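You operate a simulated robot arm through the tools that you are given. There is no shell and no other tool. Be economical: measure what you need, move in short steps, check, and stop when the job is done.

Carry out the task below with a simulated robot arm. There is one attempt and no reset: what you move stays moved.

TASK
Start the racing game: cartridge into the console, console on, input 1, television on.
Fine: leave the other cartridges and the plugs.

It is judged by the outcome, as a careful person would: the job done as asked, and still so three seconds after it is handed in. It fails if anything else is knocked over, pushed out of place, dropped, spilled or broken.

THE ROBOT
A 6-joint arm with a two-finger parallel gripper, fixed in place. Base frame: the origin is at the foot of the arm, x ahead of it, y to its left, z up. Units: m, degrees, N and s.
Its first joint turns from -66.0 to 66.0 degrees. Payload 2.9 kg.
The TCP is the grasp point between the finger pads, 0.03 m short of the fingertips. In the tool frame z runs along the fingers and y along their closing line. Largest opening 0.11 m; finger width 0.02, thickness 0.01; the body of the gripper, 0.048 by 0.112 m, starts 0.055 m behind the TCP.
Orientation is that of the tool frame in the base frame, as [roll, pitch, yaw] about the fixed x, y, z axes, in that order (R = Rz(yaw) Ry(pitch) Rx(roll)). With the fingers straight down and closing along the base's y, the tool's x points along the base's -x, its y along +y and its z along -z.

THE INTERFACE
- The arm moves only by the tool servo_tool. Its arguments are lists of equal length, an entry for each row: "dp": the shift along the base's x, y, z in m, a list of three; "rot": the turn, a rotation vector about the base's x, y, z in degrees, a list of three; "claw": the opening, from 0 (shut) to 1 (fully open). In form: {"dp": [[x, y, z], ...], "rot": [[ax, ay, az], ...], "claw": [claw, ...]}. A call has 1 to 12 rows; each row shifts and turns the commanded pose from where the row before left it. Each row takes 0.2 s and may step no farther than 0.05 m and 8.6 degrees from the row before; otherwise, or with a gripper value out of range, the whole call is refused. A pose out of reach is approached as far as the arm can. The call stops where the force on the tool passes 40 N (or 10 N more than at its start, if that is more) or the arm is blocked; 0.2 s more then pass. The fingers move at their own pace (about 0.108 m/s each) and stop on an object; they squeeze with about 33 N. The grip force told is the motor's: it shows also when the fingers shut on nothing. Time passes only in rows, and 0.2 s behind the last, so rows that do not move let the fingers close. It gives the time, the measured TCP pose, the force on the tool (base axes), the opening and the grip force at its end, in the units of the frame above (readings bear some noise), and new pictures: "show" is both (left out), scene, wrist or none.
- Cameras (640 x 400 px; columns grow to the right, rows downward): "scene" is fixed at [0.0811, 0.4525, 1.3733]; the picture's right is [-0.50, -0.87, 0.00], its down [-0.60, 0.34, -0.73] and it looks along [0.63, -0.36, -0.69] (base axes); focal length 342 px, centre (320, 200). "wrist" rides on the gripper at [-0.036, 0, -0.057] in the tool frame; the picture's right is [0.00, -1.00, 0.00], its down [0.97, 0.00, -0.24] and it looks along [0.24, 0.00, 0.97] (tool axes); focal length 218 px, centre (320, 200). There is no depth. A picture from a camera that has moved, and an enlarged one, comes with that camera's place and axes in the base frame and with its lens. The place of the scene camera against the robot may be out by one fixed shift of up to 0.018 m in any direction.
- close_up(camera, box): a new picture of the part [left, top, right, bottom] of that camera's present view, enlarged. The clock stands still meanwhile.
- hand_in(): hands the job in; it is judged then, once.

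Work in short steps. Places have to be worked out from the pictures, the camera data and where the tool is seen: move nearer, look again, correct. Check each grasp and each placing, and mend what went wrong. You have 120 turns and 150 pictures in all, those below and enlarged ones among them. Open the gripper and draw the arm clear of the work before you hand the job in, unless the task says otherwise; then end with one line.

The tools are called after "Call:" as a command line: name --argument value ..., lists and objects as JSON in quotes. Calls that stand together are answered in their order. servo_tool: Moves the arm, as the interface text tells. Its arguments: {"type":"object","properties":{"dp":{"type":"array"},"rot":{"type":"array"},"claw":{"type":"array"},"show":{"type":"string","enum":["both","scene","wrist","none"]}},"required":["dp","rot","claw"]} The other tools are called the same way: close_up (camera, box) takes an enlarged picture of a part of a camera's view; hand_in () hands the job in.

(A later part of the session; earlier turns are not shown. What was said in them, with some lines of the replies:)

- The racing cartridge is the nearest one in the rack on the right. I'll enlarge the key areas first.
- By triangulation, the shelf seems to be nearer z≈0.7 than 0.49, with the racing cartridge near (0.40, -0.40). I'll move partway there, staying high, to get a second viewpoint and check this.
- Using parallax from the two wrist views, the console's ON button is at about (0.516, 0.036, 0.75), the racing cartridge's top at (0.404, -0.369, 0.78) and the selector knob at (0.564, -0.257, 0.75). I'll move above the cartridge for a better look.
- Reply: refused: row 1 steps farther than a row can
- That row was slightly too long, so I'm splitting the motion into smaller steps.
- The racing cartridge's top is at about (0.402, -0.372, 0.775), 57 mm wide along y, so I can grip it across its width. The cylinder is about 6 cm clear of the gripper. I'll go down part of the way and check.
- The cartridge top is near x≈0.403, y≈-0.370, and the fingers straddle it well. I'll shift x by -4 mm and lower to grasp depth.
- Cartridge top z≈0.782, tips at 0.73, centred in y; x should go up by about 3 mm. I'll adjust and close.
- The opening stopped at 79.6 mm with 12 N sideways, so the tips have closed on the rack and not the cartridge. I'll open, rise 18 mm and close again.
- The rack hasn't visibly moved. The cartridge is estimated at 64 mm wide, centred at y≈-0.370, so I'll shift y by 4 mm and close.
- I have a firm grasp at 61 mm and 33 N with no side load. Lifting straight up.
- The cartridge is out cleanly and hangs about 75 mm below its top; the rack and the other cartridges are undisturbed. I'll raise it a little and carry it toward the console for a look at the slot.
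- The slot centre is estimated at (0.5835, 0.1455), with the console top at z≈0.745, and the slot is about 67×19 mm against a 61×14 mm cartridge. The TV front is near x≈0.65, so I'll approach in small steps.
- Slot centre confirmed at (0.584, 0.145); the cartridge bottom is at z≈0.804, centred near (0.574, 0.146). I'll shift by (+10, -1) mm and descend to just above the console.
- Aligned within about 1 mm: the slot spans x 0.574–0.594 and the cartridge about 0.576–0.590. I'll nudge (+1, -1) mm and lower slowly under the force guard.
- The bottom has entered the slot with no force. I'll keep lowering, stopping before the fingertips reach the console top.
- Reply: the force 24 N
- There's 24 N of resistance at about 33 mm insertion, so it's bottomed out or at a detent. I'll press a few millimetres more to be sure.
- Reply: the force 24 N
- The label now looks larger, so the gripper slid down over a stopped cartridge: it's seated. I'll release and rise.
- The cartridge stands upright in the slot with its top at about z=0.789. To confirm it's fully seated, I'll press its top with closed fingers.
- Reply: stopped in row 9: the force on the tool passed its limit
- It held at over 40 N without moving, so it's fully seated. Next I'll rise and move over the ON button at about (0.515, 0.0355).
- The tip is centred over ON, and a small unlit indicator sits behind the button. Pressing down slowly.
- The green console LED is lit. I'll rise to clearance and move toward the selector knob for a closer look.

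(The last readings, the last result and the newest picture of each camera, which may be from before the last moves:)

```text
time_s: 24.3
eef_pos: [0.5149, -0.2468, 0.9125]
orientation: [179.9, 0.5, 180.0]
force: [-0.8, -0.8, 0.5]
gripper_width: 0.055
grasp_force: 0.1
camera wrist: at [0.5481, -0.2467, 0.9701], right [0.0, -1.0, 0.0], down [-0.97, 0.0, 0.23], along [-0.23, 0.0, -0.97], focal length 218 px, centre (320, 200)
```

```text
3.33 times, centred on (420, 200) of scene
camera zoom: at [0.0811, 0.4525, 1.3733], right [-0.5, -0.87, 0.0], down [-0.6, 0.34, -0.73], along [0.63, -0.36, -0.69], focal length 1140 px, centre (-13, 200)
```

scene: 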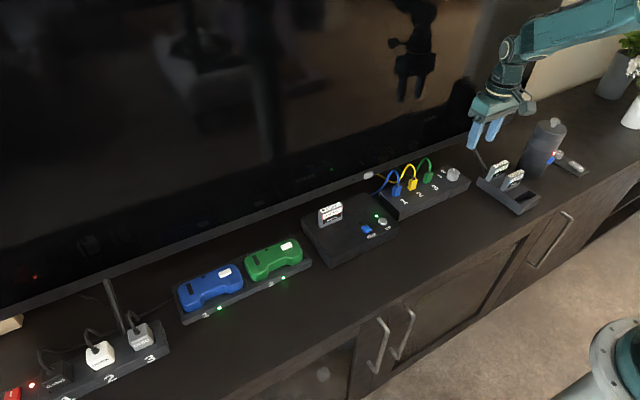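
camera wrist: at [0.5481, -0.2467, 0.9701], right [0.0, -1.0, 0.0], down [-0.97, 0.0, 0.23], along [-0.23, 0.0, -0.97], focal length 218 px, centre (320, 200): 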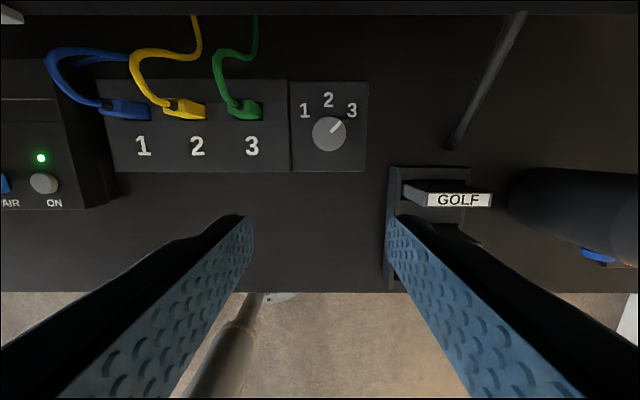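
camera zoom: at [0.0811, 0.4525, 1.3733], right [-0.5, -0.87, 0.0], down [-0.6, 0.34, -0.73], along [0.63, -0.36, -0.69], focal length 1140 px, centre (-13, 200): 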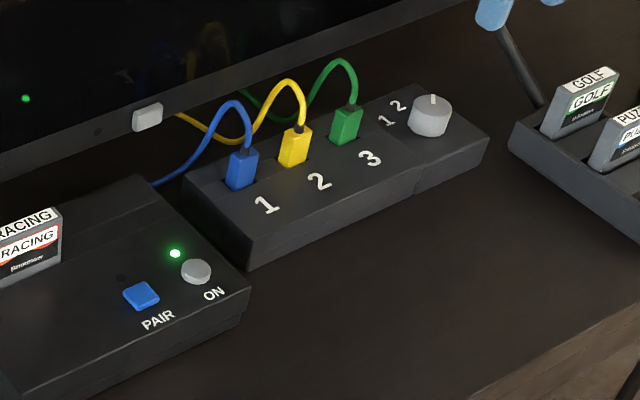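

The console LED stays on. The selector points at 3, 45° to the right, so "1" should be +90° away (counter-clockwise seen from above). The knob is at about (0.561, -0.255), 31 mm in diameter, top z≈0.755. I'll move above it and pre-turn by -45°.

Call:
servo_tool --dp '[[0.012, -0.002, -0.01], [0.012, -0.002, -0.01], [0.012, -0.002, -0.01], [0.0105, -0.002, -0.01], [0, 0, -0.01], [0, 0, -0.01]]' --rot '[[0, 0, -7.5], [0, 0, -7.5], [0, 0, -7.5], [0, 0, -7.5], [0, 0, -7.5], [0, 0, -7.5]]' --claw '[0.55, 0.55, 0.55, 0.55, 0.55, 0.55]' --show "both"

Call:
close_up --camera "scene" --box '[380, 80, 540, 220]'

```text
time_s: 25.7
eef_pos: [0.5631, -0.254, 0.8513]
orientation: [180.0, 0.8, 134.9]
force: [0.5, 0.0, -0.4]
gripper_width: 0.0607
grasp_force: 0.0
camera wrist: at [0.5861, -0.2795, 0.909], right [-0.71, -0.71, 0.0], down [-0.69, 0.69, 0.23], along [-0.16, 0.16, -0.97], focal length 218 px, centre (320, 200)
```

scene: 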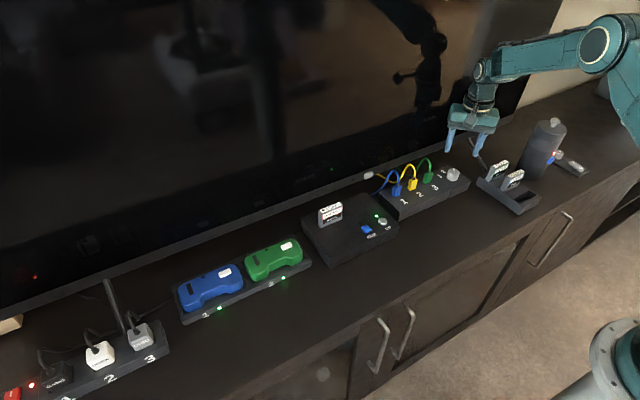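
wrist: 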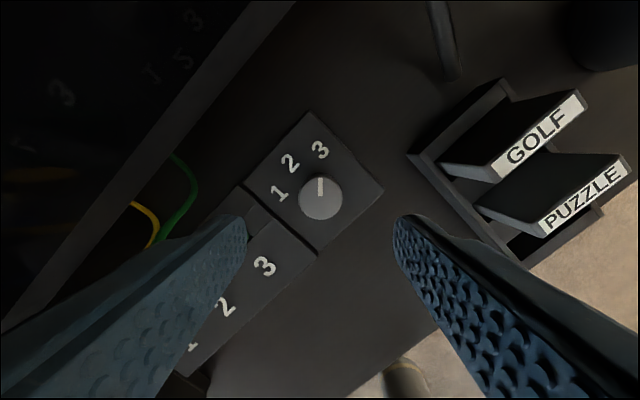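

```text
2.86 times, centred on (460, 150) of scene
camera zoom: at [0.0811, 0.4525, 1.3733], right [-0.5, -0.87, 0.0], down [-0.6, 0.34, -0.73], along [0.63, -0.36, -0.69], focal length 977 px, centre (-80, 343)
```

zoom: 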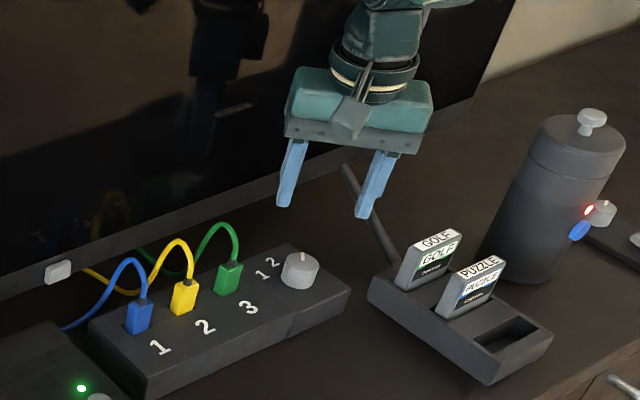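

The knob is centred at (0.5615, -0.255). I'll descend around it with the fingers 60 mm apart, tips to about z=0.742.

Call:
servo_tool --dp '[[-0.001, -0.001, -0.03], [0, 0, -0.025], [0, 0, -0.015], [0, 0, -0.008]]' --rot '[[0, 0, 0], [0, 0, 0], [0, 0, 0], [0, 0, 0]]' --claw '[0.55, 0.55, 0.55, 0.55]' --show "wrist"

Call:
close_up --camera "scene" --box '[380, 110, 540, 230]'

```text
time_s: 26.7
eef_pos: [0.5614, -0.2522, 0.7743]
orientation: [179.9, 0.5, 135.0]
force: [0.4, -0.6, -0.5]
gripper_width: 0.0605
grasp_force: 0.1
camera wrist: at [0.5845, -0.2776, 0.8322], right [-0.71, -0.71, 0.0], down [-0.69, 0.69, 0.23], along [-0.16, 0.16, -0.97], focal length 218 px, centre (320, 200)
```

wrist: 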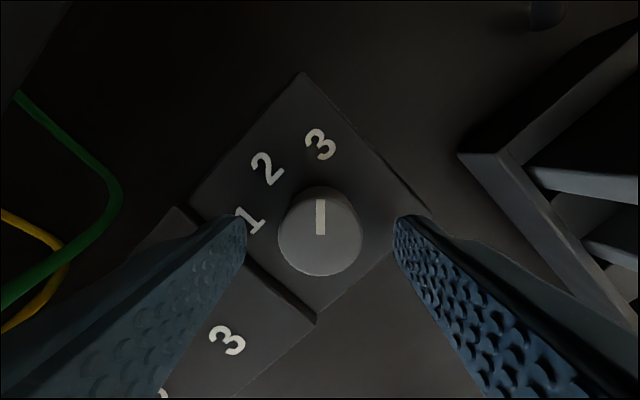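

```text
3.33 times, centred on (460, 170) of scene
camera zoom: at [0.0811, 0.4525, 1.3733], right [-0.5, -0.87, 0.0], down [-0.6, 0.34, -0.73], along [0.63, -0.36, -0.69], focal length 1140 px, centre (-147, 300)
```

zoom: 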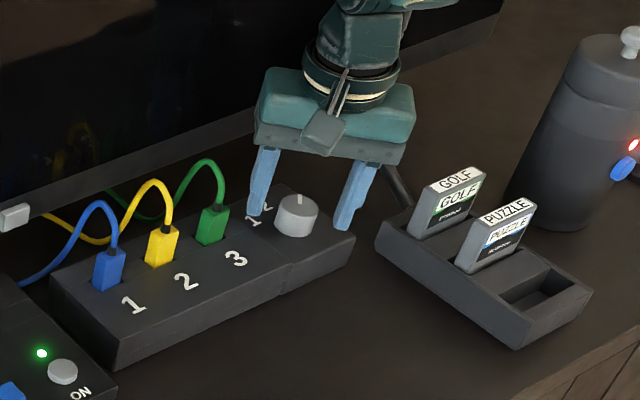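

The knob sits about 3 mm toward the camera side of the finger line; I'll correct that, lower 3 mm and close on it.

Call:
servo_tool --dp '[[0.002, -0.002, -0.003], [0, 0, 0], [0, 0, 0], [0, 0, 0]]' --rot '[[0, 0, 0], [0, 0, 0], [0, 0, 0], [0, 0, 0]]' --claw '[0.55, 0.2, 0, 0]' --show "wrist"

```text
time_s: 27.7
eef_pos: [0.5635, -0.2562, 0.7726]
orientation: [180.0, 0.6, 135.1]
force: [3.4, 3.0, -0.4]
gripper_width: 0.0315
grasp_force: 45.0
camera wrist: at [0.5865, -0.2798, 0.8297], right [-0.71, -0.71, 0.0], down [-0.69, 0.69, 0.23], along [-0.16, 0.16, -0.97], focal length 218 px, centre (320, 200)
```

wrist: 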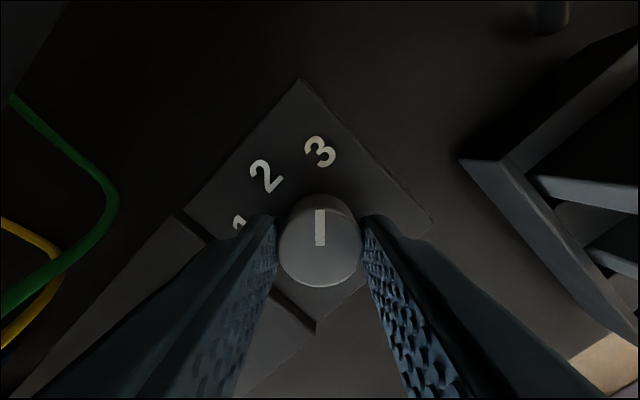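

It's gripped at 31.5 mm with only a small side load. Turning +90° in 12 small rows.

Call:
servo_tool --dp '[[0, 0, 0], [0, 0, 0], [0, 0, 0], [0, 0, 0], [0, 0, 0], [0, 0, 0], [0, 0, 0], [0, 0, 0], [0, 0, 0], [0, 0, 0], [0, 0, 0], [0, 0, 0]]' --rot '[[0, 0, 7.5], [0, 0, 7.5], [0, 0, 7.5], [0, 0, 7.5], [0, 0, 7.5], [0, 0, 7.5], [0, 0, 7.5], [0, 0, 7.5], [0, 0, 7.5], [0, 0, 7.5], [0, 0, 7.5], [0, 0, 7.5]]' --claw '[0, 0, 0, 0, 0, 0, 0, 0, 0, 0, 0, 0]' --show "both"

```text
time_s: 30.3
eef_pos: [0.563, -0.255, 0.7724]
orientation: [179.9, 0.8, -134.7]
force: [1.3, 21.6, 19.8]
gripper_width: 0.0317
grasp_force: 45.7
camera wrist: at [0.5864, -0.2299, 0.8297], right [0.71, -0.7, 0.0], down [-0.68, -0.69, 0.23], along [-0.16, -0.16, -0.97], focal length 218 px, centre (320, 200)
```

scene: 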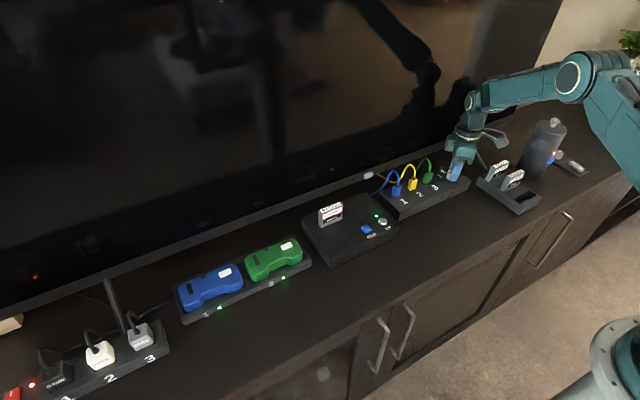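
wrist: 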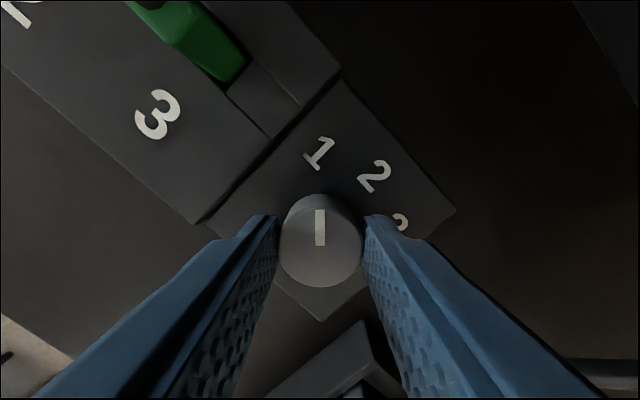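

The pointer now aims at 1. I'll open the fingers and rise straight up, then check the knob.

Call:
servo_tool --dp '[[0, 0, 0], [0, 0, 0], [0, 0, 0.02], [0, 0, 0.03], [0, 0, 0.04], [0, 0, 0.04]]' --rot '[[0, 0, 0], [0, 0, 0], [0, 0, 0], [0, 0, 0], [0, 0, 0], [0, 0, 0]]' --claw '[0.5, 0.5, 0.5, 0.5, 0.5, 0.5]' --show "wrist"

Call:
close_up --camera "scene" --box '[340, 130, 480, 240]'

```text
time_s: 31.7
eef_pos: [0.5617, -0.2581, 0.9011]
orientation: [179.9, 0.6, -135.1]
force: [0.1, 0.2, -0.4]
gripper_width: 0.0553
grasp_force: 0.0
camera wrist: at [0.586, -0.2321, 0.9574], right [0.71, -0.71, 0.0], down [-0.69, -0.69, 0.23], along [-0.16, -0.16, -0.97], focal length 218 px, centre (320, 200)
```

wrist: 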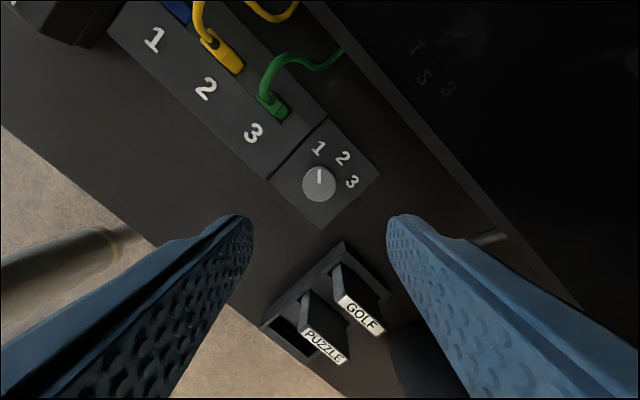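

```text
3.64 times, centred on (410, 185) of scene
camera zoom: at [0.0811, 0.4525, 1.3733], right [-0.5, -0.87, 0.0], down [-0.6, 0.34, -0.73], along [0.63, -0.36, -0.69], focal length 1243 px, centre (-7, 254)
```

zoom: 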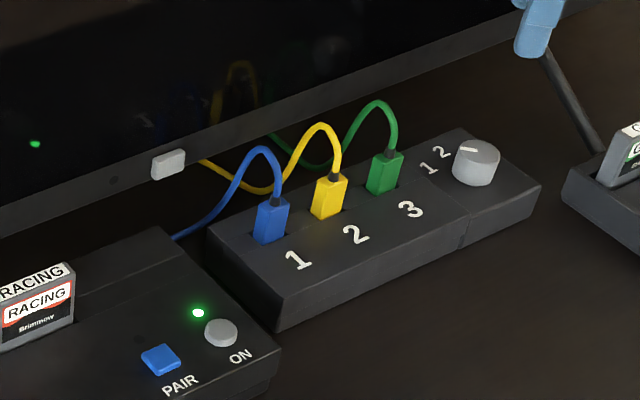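

The selector reads 1. The TV button is the white piece on the bezel, near (0.645, -0.010, 0.787), with an unlit dot beside it. I'll back away, restore yaw and tilt the fingers 45° toward the TV for a view and for pressing.

Call:
servo_tool --dp '[[-0.02, 0.035, 0.01], [-0.02, 0.041, 0.01], [-0.02, 0.041, 0], [-0.01, 0.041, 0], [0, 0.041, 0], [0, 0.046, 0], [0, 0, 0], [0, 0, 0], [0, 0, 0], [0, 0, 0], [0, 0, 0], [0, 0, 0]]' --rot '[[0, 0, -7.5], [0, 0, -7.5], [0, 0, -7.5], [0, 0, -7.5], [0, 0, -7.5], [0, 0, -7.5], [0, -7.5, 0], [0, -7.5, 0], [0, -7.5, 0], [0, -7.5, 0], [0, -7.5, 0], [0, -7.5, 0]]' --claw '[0.3, 0, 0, 0, 0, 0, 0, 0, 0, 0, 0, 0]' --show "both"

Call:
close_up --camera "wrist" --box '[200, 80, 440, 240]'

```text
time_s: 34.3
eef_pos: [0.492, -0.0109, 0.9221]
orientation: [179.8, 45.6, -180.0]
force: [0.1, 0.2, -0.2]
gripper_width: 0.0
grasp_force: 33.5
camera wrist: at [0.4748, -0.0115, 0.9874], right [0.0, -1.0, 0.0], down [-0.85, 0.0, -0.53], along [0.53, 0.0, -0.85], focal length 218 px, centre (320, 200)
```

scene: 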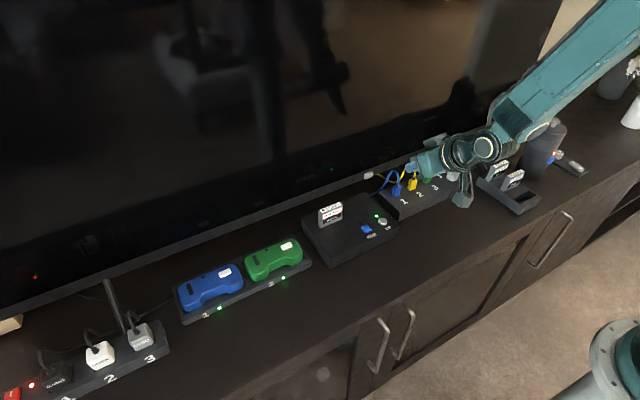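
wrist: 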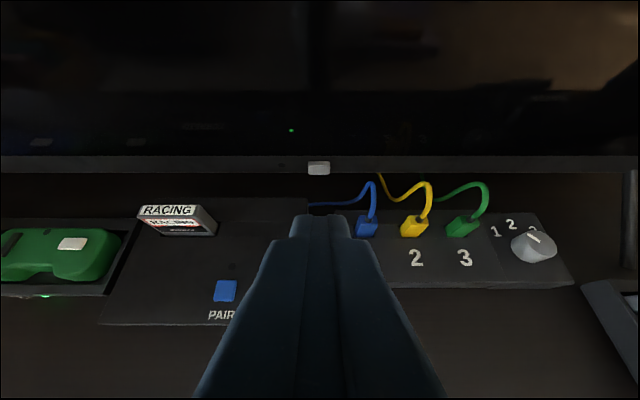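

```text
2.50 times, centred on (320, 160) of wrist
camera zoom: at [0.4748, -0.0115, 0.9874], right [0.0, -1.0, 0.0], down [-0.85, 0.0, -0.53], along [0.53, 0.0, -0.85], focal length 546 px, centre (320, 300)
```

zoom: 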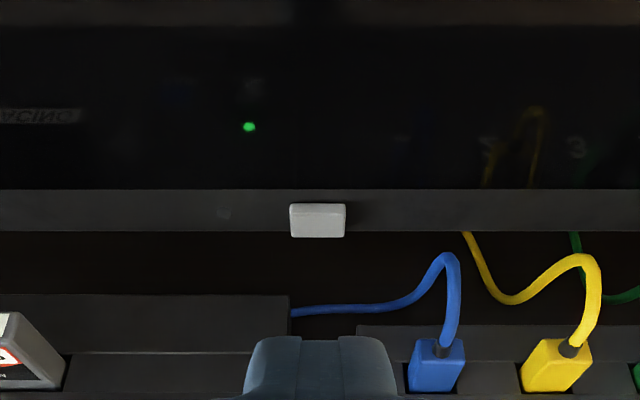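

The button faces forward from the bezel, centred near (0.644, -0.010, 0.788) and about 26 mm wide. I'll bring the tilted tip to about 4 cm in front of it at the right height.

Call:
servo_tool --dp '[[0.018, 0.0, -0.03], [0.02, 0, -0.03], [0.02, 0, -0.03], [0.02, 0, -0.03], [0, 0, 0]]' --rot '[[0, 0, 0], [0, 0, 0], [0, 0, 0], [0, 0, 0], [0, 0, 0]]' --claw '[0, 0, 0, 0, 0]' --show "both"

Call:
close_up --camera "scene" --box '[310, 110, 450, 230]'

```text
time_s: 35.5
eef_pos: [0.5696, -0.0111, 0.8033]
orientation: [179.9, 45.7, 180.0]
force: [0.1, -0.7, -0.2]
gripper_width: 0.0
grasp_force: 32.9
camera wrist: at [0.5543, -0.0106, 0.8682], right [0.0, -1.0, 0.0], down [-0.85, 0.0, -0.53], along [0.53, 0.0, -0.85], focal length 218 px, centre (320, 200)
```

scene: 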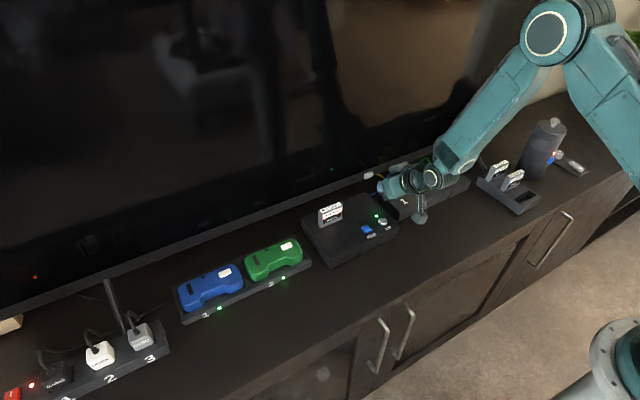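
wrist: 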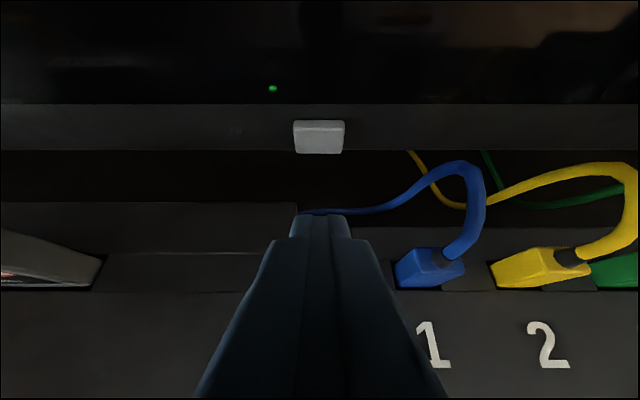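

```text
3.33 times, centred on (380, 170) of scene
camera zoom: at [0.0811, 0.4525, 1.3733], right [-0.5, -0.87, 0.0], down [-0.6, 0.34, -0.73], along [0.63, -0.36, -0.69], focal length 1140 px, centre (120, 300)
```

zoom: 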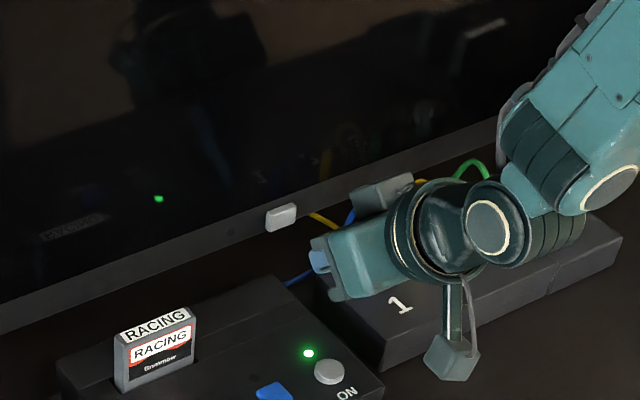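

The contact corner should be at about (0.598, -0.011, 0.789), level with the button, and the cables are clear. Pushing in +x, slowly at the end.

Call:
servo_tool --dp '[[0.015, 0, 0], [0.015, 0, 0], [0.004, 0, 0], [0.004, 0, 0], [0.003, 0, 0]]' --rot '[[0, 0, 0], [0, 0, 0], [0, 0, 0], [0, 0, 0], [0, 0, 0]]' --claw '[0, 0, 0, 0, 0]' --show "wrist"

Call:
close_up --camera "scene" --box '[310, 110, 450, 230]'

```text
time_s: 36.7
eef_pos: [0.6109, -0.0112, 0.8022]
orientation: [179.9, 45.6, 180.0]
force: [0.3, 0.1, 0.8]
gripper_width: 0.0
grasp_force: 33.6
camera wrist: at [0.5939, -0.0114, 0.867], right [0.0, -1.0, 0.0], down [-0.85, 0.0, -0.53], along [0.53, 0.0, -0.85], focal length 218 px, centre (320, 200)
```

wrist: 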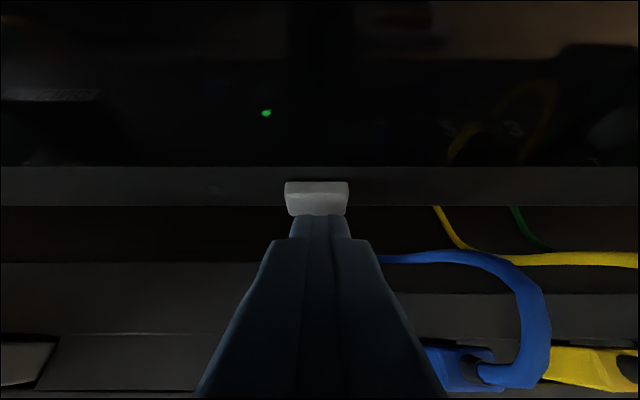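

```text
3.33 times, centred on (380, 170) of scene
camera zoom: at [0.0811, 0.4525, 1.3733], right [-0.5, -0.87, 0.0], down [-0.6, 0.34, -0.73], along [0.63, -0.36, -0.69], focal length 1140 px, centre (120, 300)
```

zoom: 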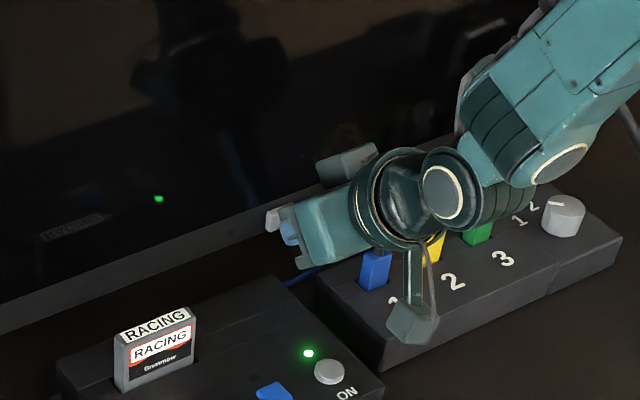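

Nearly touching, at about the button's mid-height. I'll push on in small steps.

Call:
servo_tool --dp '[[0.003, 0, 0], [0.003, 0, 0], [0.003, 0, 0]]' --rot '[[0, 0, 0], [0, 0, 0], [0, 0, 0]]' --claw '[0, 0, 0]' --show "wrist"

```text
time_s: 37.5
eef_pos: [0.6209, -0.0125, 0.8011]
orientation: [179.9, 45.3, 180.0]
force: [-10.9, -1.1, 3.6]
gripper_width: 0.0002
grasp_force: 33.0
camera wrist: at [0.6029, -0.0113, 0.8666], right [0.0, -1.0, 0.0], down [-0.85, 0.0, -0.52], along [0.52, 0.0, -0.85], focal length 218 px, centre (320, 200)
```

wrist: 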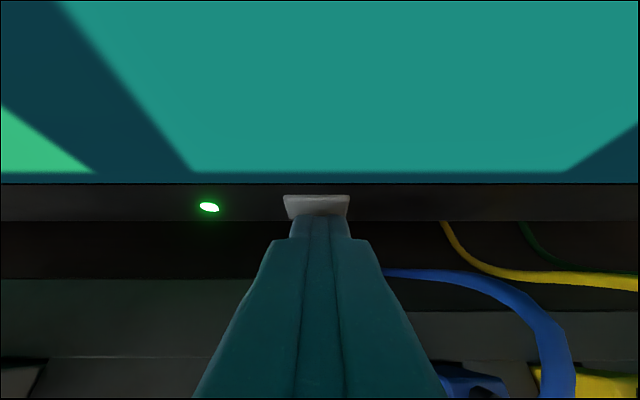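

The TV has turned on and its LED is green. I'll back straight off, rise and check the whole scene.

Call:
servo_tool --dp '[[-0.02, 0, 0], [-0.03, 0, 0.005], [-0.03, 0, 0.03], [-0.03, 0, 0.035], [-0.03, 0, 0.035], [-0.03, 0, 0.035], [-0.02, 0, 0.04], [0, 0, 0.045], [0, 0, 0.03]]' --rot '[[0, 0, 0], [0, 0, 0], [0, 0, 0], [0, 7.5, 0], [0, 7.5, 0], [0, 7.5, 0], [0, 7.5, 0], [0, 7.5, 0], [0, 7.5, 0]]' --claw '[0, 0, 0, 0, 0.5, 1, 1, 1, 1]' --show "both"

Call:
close_up --camera "scene" --box '[290, 120, 550, 270]'

```text
time_s: 39.5
eef_pos: [0.4313, -0.0107, 1.0582]
orientation: [179.8, 0.6, -180.0]
force: [0.1, 1.2, 0.5]
gripper_width: 0.1103
grasp_force: 0.0
camera wrist: at [0.4646, -0.011, 1.1165], right [0.0, -1.0, 0.0], down [-0.97, 0.0, 0.23], along [-0.23, 0.0, -0.97], focal length 218 px, centre (320, 200)
```

scene: 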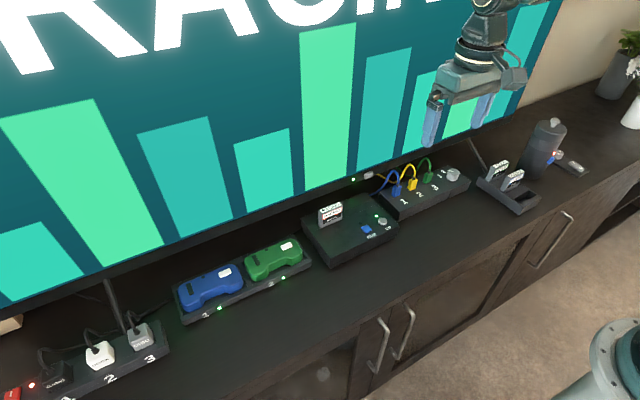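
wrist: 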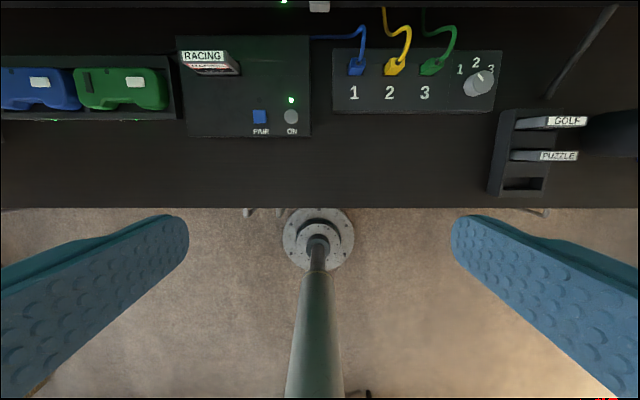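

```text
2.46 times, centred on (420, 195) of scene
camera zoom: at [0.0811, 0.4525, 1.3733], right [-0.5, -0.87, 0.0], down [-0.6, 0.34, -0.73], along [0.63, -0.36, -0.69], focal length 842 px, centre (74, 212)
```

zoom: 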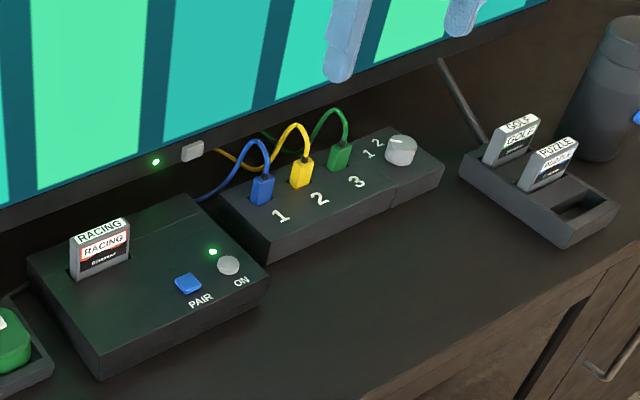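

The TV shows the RACING screen, the console and TV LEDs are green, the selector is on 1, and everything else is in place. The gripper is open and clear, so I'm handing in.

Call:
hand_in

```text
The job is handed in.
```

The racing game is running: the cartridge is in the console, the console is on, the selector is on input 1, and the TV is on and showing the game. The other cartridges and plugs are where they were.
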